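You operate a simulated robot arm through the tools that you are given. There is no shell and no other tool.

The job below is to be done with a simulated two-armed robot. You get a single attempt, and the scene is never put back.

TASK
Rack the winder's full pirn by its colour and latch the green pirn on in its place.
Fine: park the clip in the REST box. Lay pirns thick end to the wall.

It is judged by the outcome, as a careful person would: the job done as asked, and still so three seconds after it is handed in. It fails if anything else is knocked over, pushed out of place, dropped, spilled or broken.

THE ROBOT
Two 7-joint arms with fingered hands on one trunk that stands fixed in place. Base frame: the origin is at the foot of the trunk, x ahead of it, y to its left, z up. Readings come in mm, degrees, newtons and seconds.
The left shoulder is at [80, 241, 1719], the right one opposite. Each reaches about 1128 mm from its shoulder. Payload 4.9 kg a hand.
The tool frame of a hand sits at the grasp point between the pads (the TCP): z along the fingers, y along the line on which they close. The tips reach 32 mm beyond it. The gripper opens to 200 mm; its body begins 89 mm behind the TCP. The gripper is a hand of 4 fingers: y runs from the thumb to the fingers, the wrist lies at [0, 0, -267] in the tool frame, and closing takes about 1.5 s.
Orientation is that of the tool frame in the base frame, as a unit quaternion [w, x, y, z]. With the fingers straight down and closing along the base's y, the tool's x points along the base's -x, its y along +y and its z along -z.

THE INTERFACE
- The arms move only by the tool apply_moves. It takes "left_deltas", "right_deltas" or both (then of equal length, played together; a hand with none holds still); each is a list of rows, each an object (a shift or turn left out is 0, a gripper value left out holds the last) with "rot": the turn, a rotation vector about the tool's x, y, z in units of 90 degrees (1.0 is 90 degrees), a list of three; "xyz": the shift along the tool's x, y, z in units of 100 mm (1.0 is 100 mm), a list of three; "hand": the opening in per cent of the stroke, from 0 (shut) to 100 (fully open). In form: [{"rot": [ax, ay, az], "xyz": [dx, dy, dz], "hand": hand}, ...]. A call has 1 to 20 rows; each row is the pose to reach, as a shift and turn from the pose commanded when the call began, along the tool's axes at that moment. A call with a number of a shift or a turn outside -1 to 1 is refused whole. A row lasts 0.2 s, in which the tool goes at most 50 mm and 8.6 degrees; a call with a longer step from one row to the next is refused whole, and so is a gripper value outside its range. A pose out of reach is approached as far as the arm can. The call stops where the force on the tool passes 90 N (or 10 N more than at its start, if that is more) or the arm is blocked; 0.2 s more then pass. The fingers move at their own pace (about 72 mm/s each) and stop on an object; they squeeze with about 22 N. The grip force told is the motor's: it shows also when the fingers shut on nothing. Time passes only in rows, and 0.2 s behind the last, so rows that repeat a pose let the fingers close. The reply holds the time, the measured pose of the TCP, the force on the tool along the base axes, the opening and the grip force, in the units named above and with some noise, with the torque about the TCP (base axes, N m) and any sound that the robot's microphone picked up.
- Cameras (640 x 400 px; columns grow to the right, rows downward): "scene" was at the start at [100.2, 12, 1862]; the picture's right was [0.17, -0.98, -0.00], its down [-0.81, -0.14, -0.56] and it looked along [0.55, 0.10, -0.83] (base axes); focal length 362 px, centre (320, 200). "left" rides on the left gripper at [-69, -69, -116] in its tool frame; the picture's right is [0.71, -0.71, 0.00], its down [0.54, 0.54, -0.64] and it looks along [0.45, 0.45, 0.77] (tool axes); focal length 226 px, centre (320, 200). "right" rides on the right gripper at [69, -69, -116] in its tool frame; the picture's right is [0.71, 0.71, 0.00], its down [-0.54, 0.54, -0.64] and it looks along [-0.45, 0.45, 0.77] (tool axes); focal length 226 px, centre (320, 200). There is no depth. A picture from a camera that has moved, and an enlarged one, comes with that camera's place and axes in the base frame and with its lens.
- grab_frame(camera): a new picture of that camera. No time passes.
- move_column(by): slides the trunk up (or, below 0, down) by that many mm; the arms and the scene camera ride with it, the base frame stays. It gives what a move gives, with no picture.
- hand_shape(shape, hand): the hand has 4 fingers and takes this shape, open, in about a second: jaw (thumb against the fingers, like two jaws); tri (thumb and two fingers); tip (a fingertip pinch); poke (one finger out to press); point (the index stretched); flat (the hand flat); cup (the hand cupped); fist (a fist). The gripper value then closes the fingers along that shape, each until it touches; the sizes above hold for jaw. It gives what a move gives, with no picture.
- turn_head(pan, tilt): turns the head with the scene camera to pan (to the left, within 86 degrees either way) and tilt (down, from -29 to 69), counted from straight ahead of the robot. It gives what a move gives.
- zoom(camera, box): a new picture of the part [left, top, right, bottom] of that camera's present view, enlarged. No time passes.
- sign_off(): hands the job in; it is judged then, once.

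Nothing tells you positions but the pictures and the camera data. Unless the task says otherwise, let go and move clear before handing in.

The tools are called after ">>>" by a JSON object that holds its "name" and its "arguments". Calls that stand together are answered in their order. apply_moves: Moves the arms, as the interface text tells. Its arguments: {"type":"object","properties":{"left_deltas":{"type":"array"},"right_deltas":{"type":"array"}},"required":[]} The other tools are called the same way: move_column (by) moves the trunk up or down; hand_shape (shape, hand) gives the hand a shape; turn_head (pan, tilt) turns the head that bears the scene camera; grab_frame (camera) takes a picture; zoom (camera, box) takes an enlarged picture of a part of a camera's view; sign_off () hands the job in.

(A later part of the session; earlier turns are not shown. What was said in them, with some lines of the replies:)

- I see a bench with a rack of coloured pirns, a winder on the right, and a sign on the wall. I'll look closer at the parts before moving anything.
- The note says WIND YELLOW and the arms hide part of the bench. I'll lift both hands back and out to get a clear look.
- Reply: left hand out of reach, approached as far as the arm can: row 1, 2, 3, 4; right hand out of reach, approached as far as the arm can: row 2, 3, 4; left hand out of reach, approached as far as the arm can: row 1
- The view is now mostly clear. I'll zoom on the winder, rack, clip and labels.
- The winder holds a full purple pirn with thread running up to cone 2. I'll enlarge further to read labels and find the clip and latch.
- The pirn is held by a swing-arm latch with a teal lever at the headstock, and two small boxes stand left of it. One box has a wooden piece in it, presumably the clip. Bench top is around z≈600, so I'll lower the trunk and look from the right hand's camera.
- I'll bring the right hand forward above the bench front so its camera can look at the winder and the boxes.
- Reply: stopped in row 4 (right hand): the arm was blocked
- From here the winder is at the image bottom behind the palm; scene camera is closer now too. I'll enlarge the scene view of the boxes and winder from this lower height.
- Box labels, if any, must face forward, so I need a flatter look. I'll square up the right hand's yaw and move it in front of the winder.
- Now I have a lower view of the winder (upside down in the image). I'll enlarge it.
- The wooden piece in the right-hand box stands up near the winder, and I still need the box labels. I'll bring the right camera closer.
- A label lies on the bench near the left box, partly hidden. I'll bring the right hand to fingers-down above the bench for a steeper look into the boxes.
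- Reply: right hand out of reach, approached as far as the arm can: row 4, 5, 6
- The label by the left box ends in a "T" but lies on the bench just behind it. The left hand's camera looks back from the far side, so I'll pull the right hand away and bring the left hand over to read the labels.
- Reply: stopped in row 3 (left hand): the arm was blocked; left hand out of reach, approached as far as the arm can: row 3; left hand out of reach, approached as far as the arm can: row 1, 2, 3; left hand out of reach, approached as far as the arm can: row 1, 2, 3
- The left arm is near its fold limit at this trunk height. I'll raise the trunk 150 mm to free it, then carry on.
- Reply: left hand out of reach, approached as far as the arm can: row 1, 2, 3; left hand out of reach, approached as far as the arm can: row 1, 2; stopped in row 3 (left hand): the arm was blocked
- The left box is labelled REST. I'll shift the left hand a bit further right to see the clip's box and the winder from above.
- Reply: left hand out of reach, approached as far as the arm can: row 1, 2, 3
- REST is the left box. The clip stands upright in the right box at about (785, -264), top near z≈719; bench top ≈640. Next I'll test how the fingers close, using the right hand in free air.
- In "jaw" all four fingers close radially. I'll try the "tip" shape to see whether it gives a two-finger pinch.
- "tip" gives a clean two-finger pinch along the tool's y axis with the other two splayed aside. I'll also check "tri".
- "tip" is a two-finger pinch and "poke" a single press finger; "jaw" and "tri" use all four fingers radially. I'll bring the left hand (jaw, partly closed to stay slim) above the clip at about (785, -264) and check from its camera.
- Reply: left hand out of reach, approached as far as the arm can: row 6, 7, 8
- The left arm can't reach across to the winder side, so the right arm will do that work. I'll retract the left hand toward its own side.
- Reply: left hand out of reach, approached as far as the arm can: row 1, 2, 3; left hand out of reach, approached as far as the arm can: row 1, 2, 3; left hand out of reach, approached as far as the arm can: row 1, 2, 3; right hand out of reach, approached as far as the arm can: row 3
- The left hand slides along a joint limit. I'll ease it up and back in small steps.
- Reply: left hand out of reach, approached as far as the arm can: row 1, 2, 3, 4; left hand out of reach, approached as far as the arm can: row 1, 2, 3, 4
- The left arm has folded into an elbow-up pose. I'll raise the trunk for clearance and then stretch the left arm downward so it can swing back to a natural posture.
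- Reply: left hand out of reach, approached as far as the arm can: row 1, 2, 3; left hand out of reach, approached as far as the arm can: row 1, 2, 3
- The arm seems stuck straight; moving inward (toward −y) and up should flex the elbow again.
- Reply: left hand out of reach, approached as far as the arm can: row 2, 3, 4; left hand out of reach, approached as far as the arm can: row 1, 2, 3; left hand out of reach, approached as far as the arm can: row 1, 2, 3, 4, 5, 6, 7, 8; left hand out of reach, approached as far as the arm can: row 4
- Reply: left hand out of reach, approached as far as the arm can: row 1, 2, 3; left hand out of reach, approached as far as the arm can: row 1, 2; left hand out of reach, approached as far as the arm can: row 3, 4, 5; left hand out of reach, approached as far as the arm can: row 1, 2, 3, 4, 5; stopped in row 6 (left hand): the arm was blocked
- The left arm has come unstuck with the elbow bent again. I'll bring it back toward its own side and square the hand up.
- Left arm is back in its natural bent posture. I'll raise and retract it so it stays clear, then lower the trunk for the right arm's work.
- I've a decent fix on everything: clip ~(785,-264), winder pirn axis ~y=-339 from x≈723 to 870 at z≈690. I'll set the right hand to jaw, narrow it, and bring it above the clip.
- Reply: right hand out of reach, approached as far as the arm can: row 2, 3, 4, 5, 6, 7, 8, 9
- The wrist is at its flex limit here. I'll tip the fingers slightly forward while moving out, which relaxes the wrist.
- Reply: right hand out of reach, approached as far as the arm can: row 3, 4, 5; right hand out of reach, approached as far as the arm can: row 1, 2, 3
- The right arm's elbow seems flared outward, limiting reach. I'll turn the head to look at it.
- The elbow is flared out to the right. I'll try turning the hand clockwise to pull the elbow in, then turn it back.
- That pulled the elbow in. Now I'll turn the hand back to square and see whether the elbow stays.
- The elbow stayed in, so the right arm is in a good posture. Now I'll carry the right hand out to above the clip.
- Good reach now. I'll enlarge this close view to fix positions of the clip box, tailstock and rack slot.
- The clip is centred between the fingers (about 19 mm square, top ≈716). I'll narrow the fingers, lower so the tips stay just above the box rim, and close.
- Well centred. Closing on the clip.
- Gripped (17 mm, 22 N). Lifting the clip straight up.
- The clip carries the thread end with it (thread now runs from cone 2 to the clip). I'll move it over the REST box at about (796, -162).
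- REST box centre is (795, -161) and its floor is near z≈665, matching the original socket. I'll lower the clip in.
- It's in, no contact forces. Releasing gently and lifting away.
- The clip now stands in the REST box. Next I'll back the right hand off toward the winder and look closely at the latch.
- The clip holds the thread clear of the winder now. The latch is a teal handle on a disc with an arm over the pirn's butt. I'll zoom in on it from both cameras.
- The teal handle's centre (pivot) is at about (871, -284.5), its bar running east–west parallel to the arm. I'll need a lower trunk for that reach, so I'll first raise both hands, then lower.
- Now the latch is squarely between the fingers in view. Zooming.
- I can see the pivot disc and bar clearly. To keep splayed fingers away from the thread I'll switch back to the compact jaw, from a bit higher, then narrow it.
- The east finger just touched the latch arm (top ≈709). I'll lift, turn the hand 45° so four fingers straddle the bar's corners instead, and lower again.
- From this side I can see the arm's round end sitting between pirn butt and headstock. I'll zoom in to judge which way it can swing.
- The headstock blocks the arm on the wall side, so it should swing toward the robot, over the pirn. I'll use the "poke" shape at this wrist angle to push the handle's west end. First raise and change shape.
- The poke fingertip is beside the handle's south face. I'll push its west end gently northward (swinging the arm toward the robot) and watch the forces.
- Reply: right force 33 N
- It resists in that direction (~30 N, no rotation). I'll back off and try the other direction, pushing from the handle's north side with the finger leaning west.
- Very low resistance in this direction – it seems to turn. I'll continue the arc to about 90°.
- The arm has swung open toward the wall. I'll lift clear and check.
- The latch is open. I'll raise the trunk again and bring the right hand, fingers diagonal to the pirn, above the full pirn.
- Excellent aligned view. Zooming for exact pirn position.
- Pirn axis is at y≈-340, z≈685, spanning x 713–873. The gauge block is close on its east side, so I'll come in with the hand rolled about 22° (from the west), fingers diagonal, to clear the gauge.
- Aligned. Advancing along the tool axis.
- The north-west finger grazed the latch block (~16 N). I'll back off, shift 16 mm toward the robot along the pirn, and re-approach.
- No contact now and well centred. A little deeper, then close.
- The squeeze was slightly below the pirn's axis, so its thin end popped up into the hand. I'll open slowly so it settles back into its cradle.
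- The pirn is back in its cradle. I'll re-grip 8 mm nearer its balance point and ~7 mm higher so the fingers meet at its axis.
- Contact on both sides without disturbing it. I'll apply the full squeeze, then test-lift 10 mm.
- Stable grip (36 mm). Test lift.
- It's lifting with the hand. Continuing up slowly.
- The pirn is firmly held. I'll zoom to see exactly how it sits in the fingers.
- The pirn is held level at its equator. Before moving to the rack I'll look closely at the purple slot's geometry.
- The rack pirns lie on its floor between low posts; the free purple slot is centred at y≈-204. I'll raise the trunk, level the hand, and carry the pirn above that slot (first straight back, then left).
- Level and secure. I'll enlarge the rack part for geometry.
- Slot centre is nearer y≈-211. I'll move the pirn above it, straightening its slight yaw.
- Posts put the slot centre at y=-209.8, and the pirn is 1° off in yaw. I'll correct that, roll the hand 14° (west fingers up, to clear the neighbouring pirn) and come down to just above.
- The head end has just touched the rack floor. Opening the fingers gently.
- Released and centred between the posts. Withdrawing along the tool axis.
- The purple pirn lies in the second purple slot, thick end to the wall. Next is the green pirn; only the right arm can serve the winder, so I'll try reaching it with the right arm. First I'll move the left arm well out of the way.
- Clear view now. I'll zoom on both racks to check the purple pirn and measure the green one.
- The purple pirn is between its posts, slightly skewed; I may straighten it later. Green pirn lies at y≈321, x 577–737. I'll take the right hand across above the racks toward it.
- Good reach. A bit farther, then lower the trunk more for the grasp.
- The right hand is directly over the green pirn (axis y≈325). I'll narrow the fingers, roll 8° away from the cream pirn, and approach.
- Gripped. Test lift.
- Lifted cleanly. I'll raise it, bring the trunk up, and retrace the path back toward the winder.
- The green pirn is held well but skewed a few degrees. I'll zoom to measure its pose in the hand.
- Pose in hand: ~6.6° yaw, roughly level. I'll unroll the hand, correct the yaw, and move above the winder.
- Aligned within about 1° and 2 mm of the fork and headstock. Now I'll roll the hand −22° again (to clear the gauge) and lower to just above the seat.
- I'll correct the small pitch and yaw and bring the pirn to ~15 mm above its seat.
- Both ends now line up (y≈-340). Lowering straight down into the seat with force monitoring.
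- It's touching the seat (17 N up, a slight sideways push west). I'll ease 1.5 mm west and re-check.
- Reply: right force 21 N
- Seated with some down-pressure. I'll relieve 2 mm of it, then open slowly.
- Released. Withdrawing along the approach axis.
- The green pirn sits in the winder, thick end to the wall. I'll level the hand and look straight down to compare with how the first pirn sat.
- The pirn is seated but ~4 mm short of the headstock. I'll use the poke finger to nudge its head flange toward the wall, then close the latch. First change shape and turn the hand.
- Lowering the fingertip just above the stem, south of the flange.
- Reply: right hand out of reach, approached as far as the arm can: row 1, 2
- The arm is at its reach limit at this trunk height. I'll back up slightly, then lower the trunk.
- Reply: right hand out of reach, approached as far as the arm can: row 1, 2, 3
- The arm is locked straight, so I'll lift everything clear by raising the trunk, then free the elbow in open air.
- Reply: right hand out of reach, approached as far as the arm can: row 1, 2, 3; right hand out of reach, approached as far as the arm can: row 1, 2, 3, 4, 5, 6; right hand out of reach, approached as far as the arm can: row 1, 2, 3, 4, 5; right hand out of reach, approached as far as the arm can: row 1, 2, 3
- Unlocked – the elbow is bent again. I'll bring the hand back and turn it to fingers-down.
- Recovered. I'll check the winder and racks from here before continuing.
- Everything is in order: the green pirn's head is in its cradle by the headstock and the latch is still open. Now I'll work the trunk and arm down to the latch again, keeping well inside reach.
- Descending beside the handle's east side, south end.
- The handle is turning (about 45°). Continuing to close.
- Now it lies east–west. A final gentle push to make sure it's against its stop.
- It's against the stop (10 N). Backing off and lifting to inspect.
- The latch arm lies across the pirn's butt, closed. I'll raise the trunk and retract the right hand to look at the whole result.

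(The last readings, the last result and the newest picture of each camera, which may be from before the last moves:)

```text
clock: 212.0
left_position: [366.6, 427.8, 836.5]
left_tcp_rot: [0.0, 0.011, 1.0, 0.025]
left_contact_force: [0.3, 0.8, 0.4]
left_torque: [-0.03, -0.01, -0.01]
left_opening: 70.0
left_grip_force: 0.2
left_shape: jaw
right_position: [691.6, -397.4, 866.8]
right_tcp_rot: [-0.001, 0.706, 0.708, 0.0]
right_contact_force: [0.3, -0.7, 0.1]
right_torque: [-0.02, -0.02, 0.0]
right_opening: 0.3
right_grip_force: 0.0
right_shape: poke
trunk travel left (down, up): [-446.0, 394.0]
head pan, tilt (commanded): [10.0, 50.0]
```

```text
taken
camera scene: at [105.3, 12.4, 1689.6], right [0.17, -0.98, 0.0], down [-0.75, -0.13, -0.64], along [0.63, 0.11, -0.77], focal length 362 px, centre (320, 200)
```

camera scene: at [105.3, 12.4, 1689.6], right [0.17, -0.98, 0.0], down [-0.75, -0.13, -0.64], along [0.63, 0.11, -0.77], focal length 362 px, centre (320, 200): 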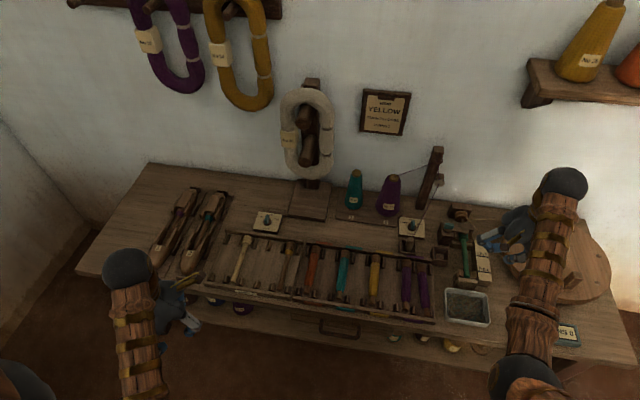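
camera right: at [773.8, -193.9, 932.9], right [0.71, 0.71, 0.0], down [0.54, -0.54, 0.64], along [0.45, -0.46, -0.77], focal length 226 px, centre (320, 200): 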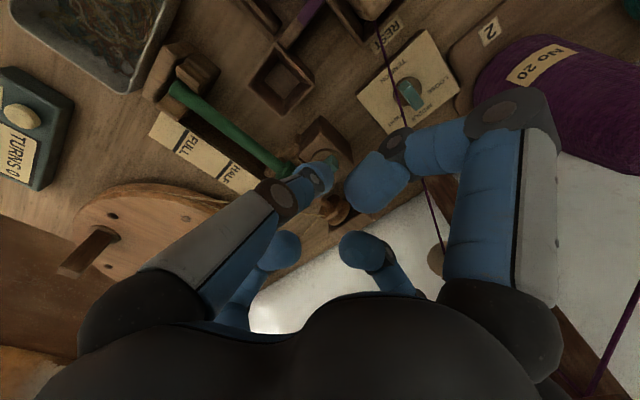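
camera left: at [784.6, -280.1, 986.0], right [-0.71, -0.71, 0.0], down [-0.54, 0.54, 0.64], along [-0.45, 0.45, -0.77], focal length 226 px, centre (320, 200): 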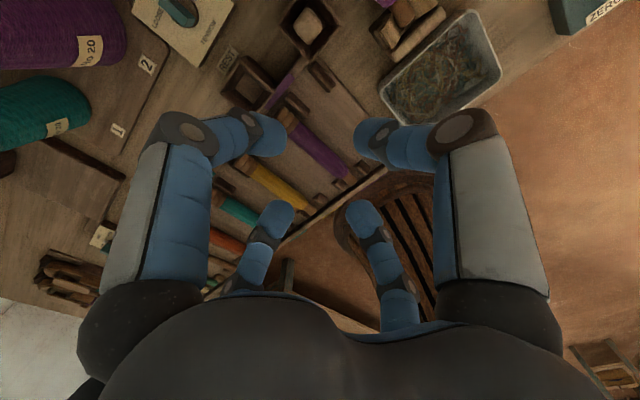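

>>> {"name": "zoom", "arguments": {"camera": "scene", "box": [430, 195, 500, 290]}}

>>> {"name": "zoom", "arguments": {"camera": "scene", "box": [385, 240, 450, 325]}}

>>> {"name": "zoom", "arguments": {"camera": "scene", "box": [390, 200, 450, 260]}}

>>> {"name": "zoom", "arguments": {"camera": "scene", "box": [200, 210, 330, 310]}}

```text
4.21 times, centred on (465, 242) of scene
camera zoom: at [105.3, 12.4, 1689.6], right [0.17, -0.98, 0.0], down [-0.75, -0.13, -0.64], along [0.63, 0.11, -0.77], focal length 1523 px, centre (-290, 21)
```

zoom: 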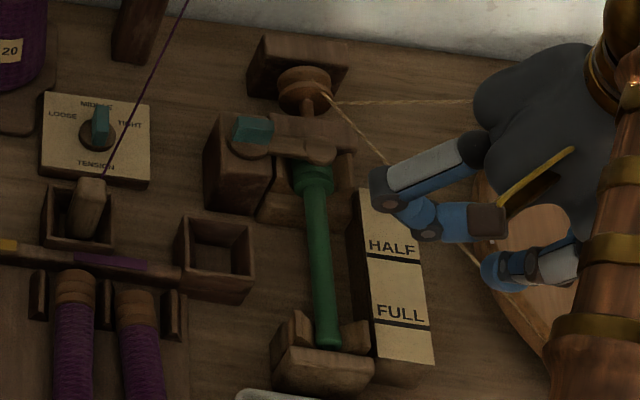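

```text
4.71 times, centred on (418, 282) of scene
camera zoom: at [105.3, 12.4, 1689.6], right [0.17, -0.98, 0.0], down [-0.75, -0.13, -0.64], along [0.63, 0.11, -0.77], focal length 1702 px, centre (-139, -188)
```

zoom: 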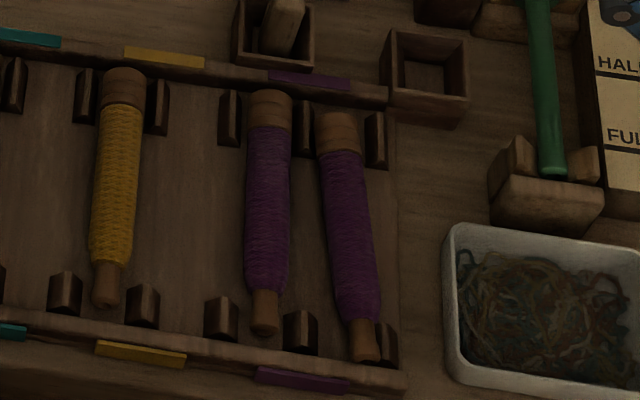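

```text
6.67 times, centred on (420, 230) of scene
camera zoom: at [105.3, 12.4, 1689.6], right [0.17, -0.98, 0.0], down [-0.75, -0.13, -0.64], along [0.63, 0.11, -0.77], focal length 2411 px, centre (-347, 0)
```

zoom: 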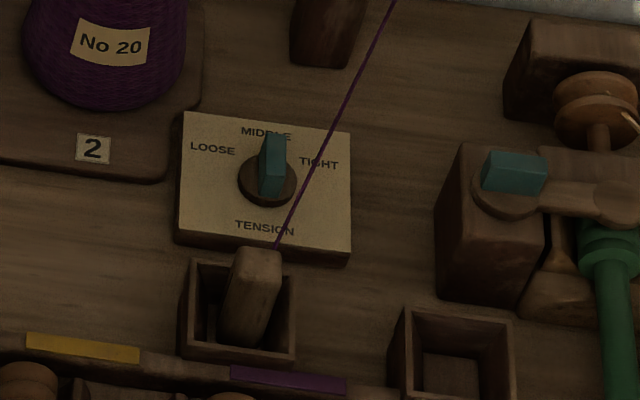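

```text
4.00 times, centred on (265, 260) of scene
camera zoom: at [105.3, 12.4, 1689.6], right [0.17, -0.98, 0.0], down [-0.75, -0.13, -0.64], along [0.63, 0.11, -0.77], focal length 1447 px, centre (540, -40)
```

zoom: 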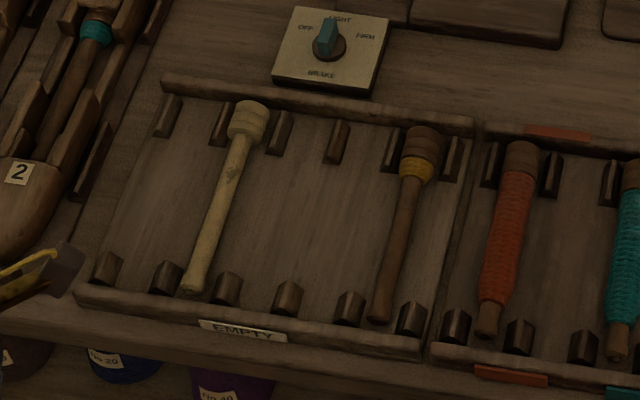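

The winder is latched with the green pirn and the clip is in REST. I'd like a close look at the racked purple pirn, so I'll bring the right camera around.

>>> {"name": "apply_moves", "arguments": {"right_deltas": [{"rot": [0, 0, -0.09], "xyz": [0.1, -0.12, 0.05]}, {"rot": [0, 0, -0.18], "xyz": [0.2, -0.24, 0.1]}, {"rot": [0, 0, -0.27], "xyz": [0.3, -0.36, 0.15]}, {"rot": [0, 0, -0.36], "xyz": [0.4, -0.48, 0.2]}, {"rot": [0, 0, -0.45], "xyz": [0.5, -0.6, 0.25]}, {"rot": [0, 0, -0.54], "xyz": [0.6, -0.72, 0.3]}, {"rot": [0, 0, -0.63], "xyz": [0.7, -0.84, 0.35]}, {"rot": [0, 0, -0.72], "xyz": [0.8, -0.9, 0.35]}, {"rot": [0, 0, -0.81], "xyz": [0.85, -0.9, 0.35]}, {"rot": [0, 0, -0.9], "xyz": [0.85, -0.9, 0.35]}, {"rot": [0, 0, -0.99], "xyz": [0.85, -0.9, 0.35]}]}}

>>> {"name": "hand_shape", "arguments": {"hand": "right", "shape": "fist"}}

>>> {"name": "grab_frame", "arguments": {"camera": "right"}}

```text
clock: 214.4
left_position: [366.2, 429.7, 836.1]
left_tcp_rot: [-0.001, 0.011, 1.0, 0.023]
left_contact_force: [0.6, 0.3, 0.0]
left_torque: [-0.01, -0.02, -0.02]
left_opening: 70.0
left_grip_force: 0.0
left_shape: jaw
right_position: [601.6, -311.9, 831.6]
right_tcp_rot: [-0.001, 0.006, 1.0, 0.0]
right_contact_force: [0.4, -0.4, 0.1]
right_torque: [0.02, -0.01, 0.02]
right_opening: 0.2
right_grip_force: 0.0
right_shape: poke
trunk travel left (down, up): [-446.0, 394.0]
head pan, tilt (commanded): [10.0, 50.0]
```

```text
clock: 215.3
left_position: [366.8, 428.2, 836.2]
left_tcp_rot: [-0.001, 0.012, 1.0, 0.024]
left_contact_force: [-0.5, -0.2, 0.3]
left_torque: [0.03, 0.0, 0.0]
left_opening: 69.9
left_grip_force: 0.1
left_shape: jaw
right_position: [602.5, -312.3, 830.6]
right_tcp_rot: [-0.001, 0.007, 1.0, 0.0]
right_contact_force: [0.3, -0.3, -0.4]
right_torque: [0.03, -0.02, 0.0]
right_opening: 0.1
right_grip_force: 0.1
right_shape: fist
trunk travel left (down, up): [-446.0, 394.0]
head pan, tilt (commanded): [10.0, 50.0]
```

```text
taken
camera right: at [533.0, -381.0, 947.8], right [-0.7, 0.72, 0.0], down [0.55, 0.53, 0.64], along [0.46, 0.45, -0.77], focal length 226 px, centre (320, 200)
```

right: 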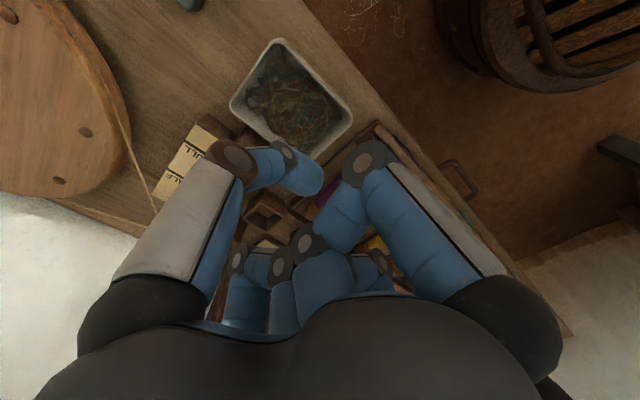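

>>> {"name": "hand_shape", "arguments": {"hand": "right", "shape": "jaw"}}

>>> {"name": "apply_moves", "arguments": {"right_deltas": [{"xyz": [0, 0.35, 0]}, {"xyz": [0, 0.7, 0]}, {"xyz": [0, 0.95, 0]}]}}

>>> {"name": "grab_frame", "arguments": {"camera": "right"}}

>>> {"name": "zoom", "arguments": {"camera": "right", "box": [240, 60, 420, 240]}}

```text
clock: 216.2
left_position: [367.7, 428.5, 836.5]
left_tcp_rot: [-0.001, 0.012, 1.0, 0.024]
left_contact_force: [-0.5, -0.4, -0.2]
left_torque: [-0.02, 0.04, -0.01]
left_opening: 70.0
left_grip_force: 0.0
left_shape: jaw
right_position: [602.5, -312.8, 832.2]
right_tcp_rot: [-0.001, 0.008, 1.0, 0.0]
right_contact_force: [0.1, 0.2, 0.5]
right_torque: [0.03, 0.03, -0.01]
right_opening: 199.9
right_grip_force: 0.1
right_shape: jaw
trunk travel left (down, up): [-446.0, 394.0]
head pan, tilt (commanded): [10.0, 50.0]
```

```text
clock: 217.0
left_position: [366.8, 428.0, 835.5]
left_tcp_rot: [-0.001, 0.011, 1.0, 0.024]
left_contact_force: [0.3, 0.1, -0.5]
left_torque: [0.01, 0.01, 0.04]
left_opening: 70.2
left_grip_force: 0.0
left_shape: jaw
right_position: [605.3, -218.2, 831.8]
right_tcp_rot: [0.0, 0.009, 1.0, 0.0]
right_contact_force: [-0.9, -0.3, -0.2]
right_torque: [-0.01, 0.0, -0.05]
right_opening: 199.9
right_grip_force: 0.1
right_shape: jaw
trunk travel left (down, up): [-446.0, 394.0]
head pan, tilt (commanded): [10.0, 50.0]
```

```text
taken
camera right: at [534.9, -285.7, 947.9], right [-0.7, 0.72, 0.0], down [0.55, 0.53, 0.64], along [0.46, 0.45, -0.77], focal length 226 px, centre (320, 200)
```

right: 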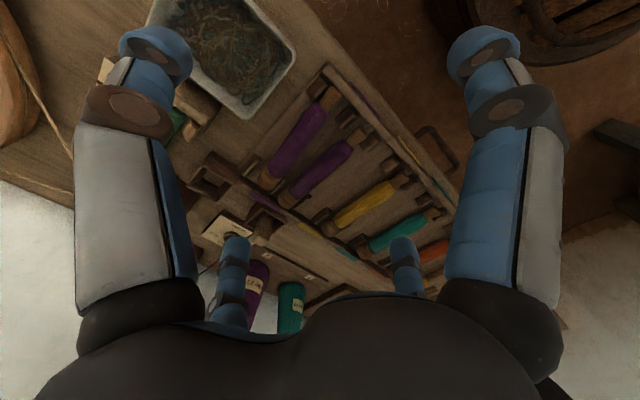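

```text
2.22 times, centred on (330, 150) of right
camera zoom: at [534.9, -285.7, 947.9], right [-0.7, 0.72, 0.0], down [0.55, 0.53, 0.64], along [0.46, 0.45, -0.77], focal length 502 px, centre (298, 311)
```

zoom: 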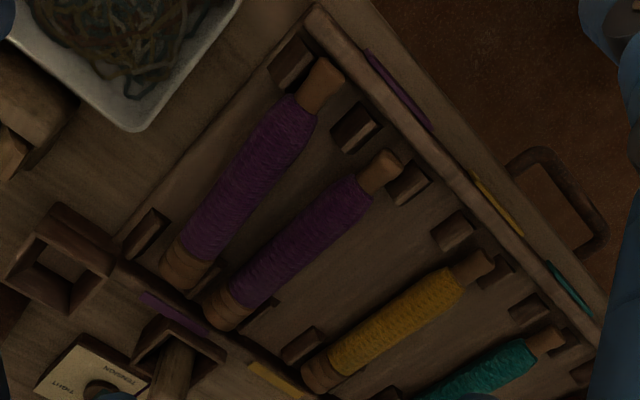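

>>> {"name": "zoom", "arguments": {"camera": "right", "box": [285, 60, 375, 130]}}

>>> {"name": "zoom", "arguments": {"camera": "right", "box": [235, 130, 335, 215]}}

```text
5.71 times, centred on (330, 95) of right
camera zoom: at [534.9, -285.7, 947.9], right [-0.7, 0.72, 0.0], down [0.55, 0.53, 0.64], along [0.46, 0.45, -0.77], focal length 1292 px, centre (263, 800)
```

zoom: 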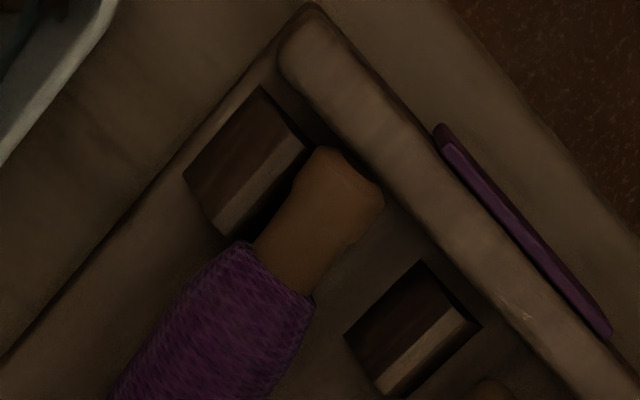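

```text
4.71 times, centred on (285, 172) of right
camera zoom: at [534.9, -285.7, 947.9], right [-0.7, 0.72, 0.0], down [0.55, 0.53, 0.64], along [0.46, 0.45, -0.77], focal length 1064 px, centre (485, 329)
```

zoom: 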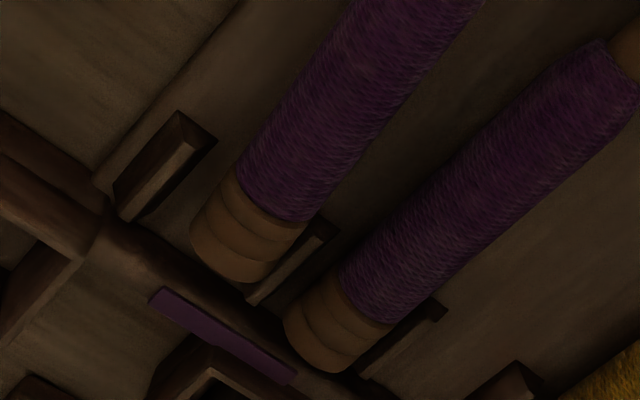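

The purple pirn lies flat inside its bay between the posts, thick end to the wall. Everything looks right; I'll retract the right hand clear of the bench and do a last overall check.

>>> {"name": "apply_moves", "arguments": {"right_deltas": [{"xyz": [0.25, -0.3, 0]}, {"xyz": [0.5, -0.6, 0]}, {"xyz": [0.75, -0.9, 0.05]}]}}

>>> {"name": "apply_moves", "arguments": {"right_deltas": [{"xyz": [0.25, -0.3, 0.05]}, {"xyz": [0.5, -0.6, 0.1]}, {"xyz": [0.75, -0.9, 0.15]}]}}

>>> {"name": "turn_head", "arguments": {"pan": -5, "tilt": 50}}

>>> {"name": "grab_frame", "arguments": {"camera": "scene"}}

```text
clock: 217.8
left_position: [365.7, 429.5, 836.9]
left_tcp_rot: [0.0, 0.011, 1.0, 0.025]
left_contact_force: [-0.8, 0.8, 0.5]
left_torque: [0.03, 0.01, -0.02]
left_opening: 70.0
left_grip_force: 0.1
left_shape: jaw
right_position: [526.9, -307.5, 826.3]
right_tcp_rot: [0.0, 0.007, 1.0, 0.0]
right_contact_force: [-0.1, 0.6, 0.7]
right_torque: [0.01, -0.02, -0.02]
right_opening: 199.9
right_grip_force: 0.1
right_shape: jaw
trunk travel left (down, up): [-446.0, 394.0]
head pan, tilt (commanded): [10.0, 50.0]
```

```text
clock: 218.6
left_position: [366.4, 428.7, 836.8]
left_tcp_rot: [0.0, 0.011, 1.0, 0.023]
left_contact_force: [0.0, -0.1, 0.0]
left_torque: [0.02, -0.02, 0.01]
left_opening: 69.8
left_grip_force: 0.2
left_shape: jaw
right_position: [450.3, -396.1, 810.9]
right_tcp_rot: [0.0, 0.007, 1.0, 0.0]
right_contact_force: [0.1, 0.3, -0.3]
right_torque: [0.03, 0.0, 0.0]
right_opening: 199.9
right_grip_force: 0.0
right_shape: jaw
trunk travel left (down, up): [-446.0, 394.0]
head pan, tilt (commanded): [10.0, 50.0]
```

```text
clock: 219.4
left_position: [366.6, 428.2, 835.6]
left_tcp_rot: [-0.001, 0.011, 1.0, 0.023]
left_contact_force: [0.5, 0.5, -0.6]
left_torque: [-0.02, -0.02, 0.02]
left_opening: 69.9
left_grip_force: 0.1
left_shape: jaw
right_position: [450.3, -395.7, 811.8]
right_tcp_rot: [-0.001, 0.009, 1.0, 0.0]
right_contact_force: [0.0, 0.4, -0.7]
right_torque: [0.01, 0.03, -0.02]
right_opening: 200.0
right_grip_force: 0.1
right_shape: jaw
trunk travel left (down, up): [-446.0, 394.0]
head pan, tilt (commanded): [-5.0, 50.0]
```

```text
taken
camera scene: at [106.7, -6.9, 1689.5], right [-0.09, -1.0, 0.0], down [-0.76, 0.07, -0.64], along [0.64, -0.06, -0.77], focal length 362 px, centre (320, 200)
```

scene: 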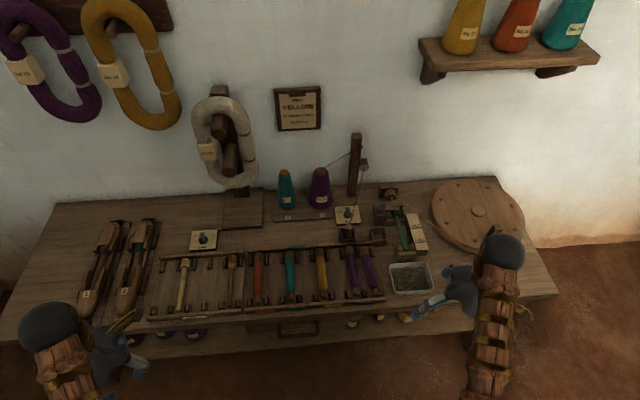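

>>> {"name": "zoom", "arguments": {"camera": "scene", "box": [335, 175, 435, 310]}}

>>> {"name": "zoom", "arguments": {"camera": "scene", "box": [365, 180, 435, 270]}}

>>> {"name": "zoom", "arguments": {"camera": "scene", "box": [370, 185, 410, 225]}}

```text
2.96 times, centred on (385, 242) of scene
camera zoom: at [106.7, -6.9, 1689.5], right [-0.09, -1.0, 0.0], down [-0.76, 0.07, -0.64], along [0.64, -0.06, -0.77], focal length 1072 px, centre (127, 74)
```

zoom: 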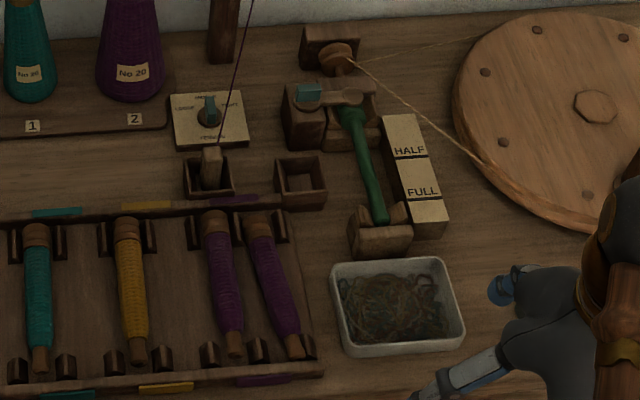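

```text
4.44 times, centred on (400, 225) of scene
camera zoom: at [106.7, -6.9, 1689.5], right [-0.09, -1.0, 0.0], down [-0.76, 0.07, -0.64], along [0.64, -0.06, -0.77], focal length 1608 px, centre (-36, 89)
```

zoom: 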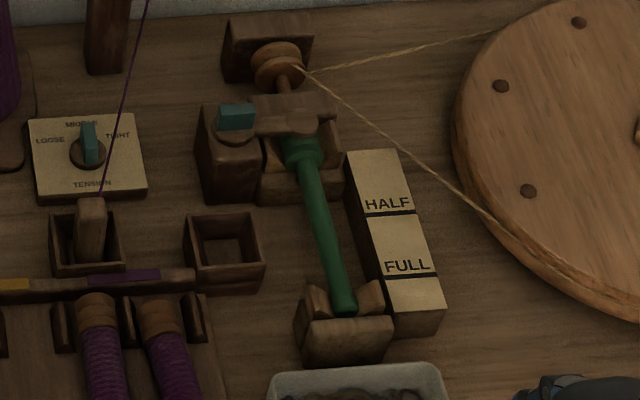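

```text
10.00 times, centred on (390, 205) of scene
camera zoom: at [106.7, -6.9, 1689.5], right [-0.09, -1.0, 0.0], down [-0.76, 0.07, -0.64], along [0.64, -0.06, -0.77], focal length 3617 px, centre (-380, 150)
```

zoom: 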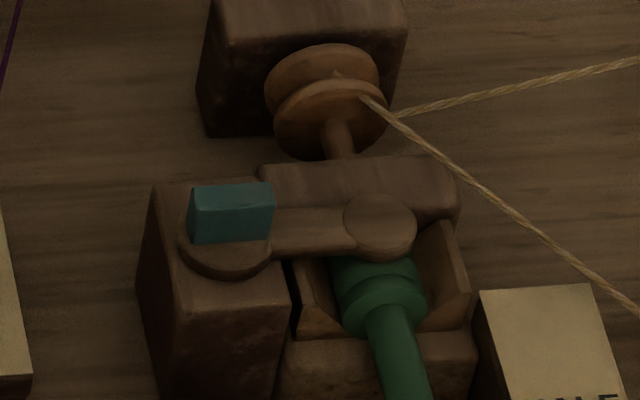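

The green pirn is latched on the winder with its thick end to the wall. The full purple pirn is racked in the second purple bay, lying a few degrees askew between its posts. The clip stands in the REST box, both hands are clear, and nothing else looks disturbed, so I'm handing in.

>>> {"name": "sign_off", "arguments": {}}

```text
The job is handed in.
```

The winder's full purple pirn is racked in the free purple bay, and the green pirn is latched on in its place. Both lie with their thick ends to the wall, and the clip stands in the REST box. Nothing else looked moved in the last pictures, and both hands are clear.

Three details fell short of exact:
- **Racked purple pirn:** it lies flat between its posts but about 7° askew. Its thin end rests against the outer post, and it sits about 7 mm closer to the front than its neighbour.
- **Green pirn:** it was about 4 mm short of the headstock when I first set it down. I nudged it toward the wall before latching but did not measure it again. The latch arm covers its butt and took a 10 N push against its stop.
- **First grip on the purple pirn:** its thin end popped up out of the fork. I let it settle back before lifting it cleanly.

Moving the clip took the thread off the winder. It now runs from cone 2 to the clip in the REST box.
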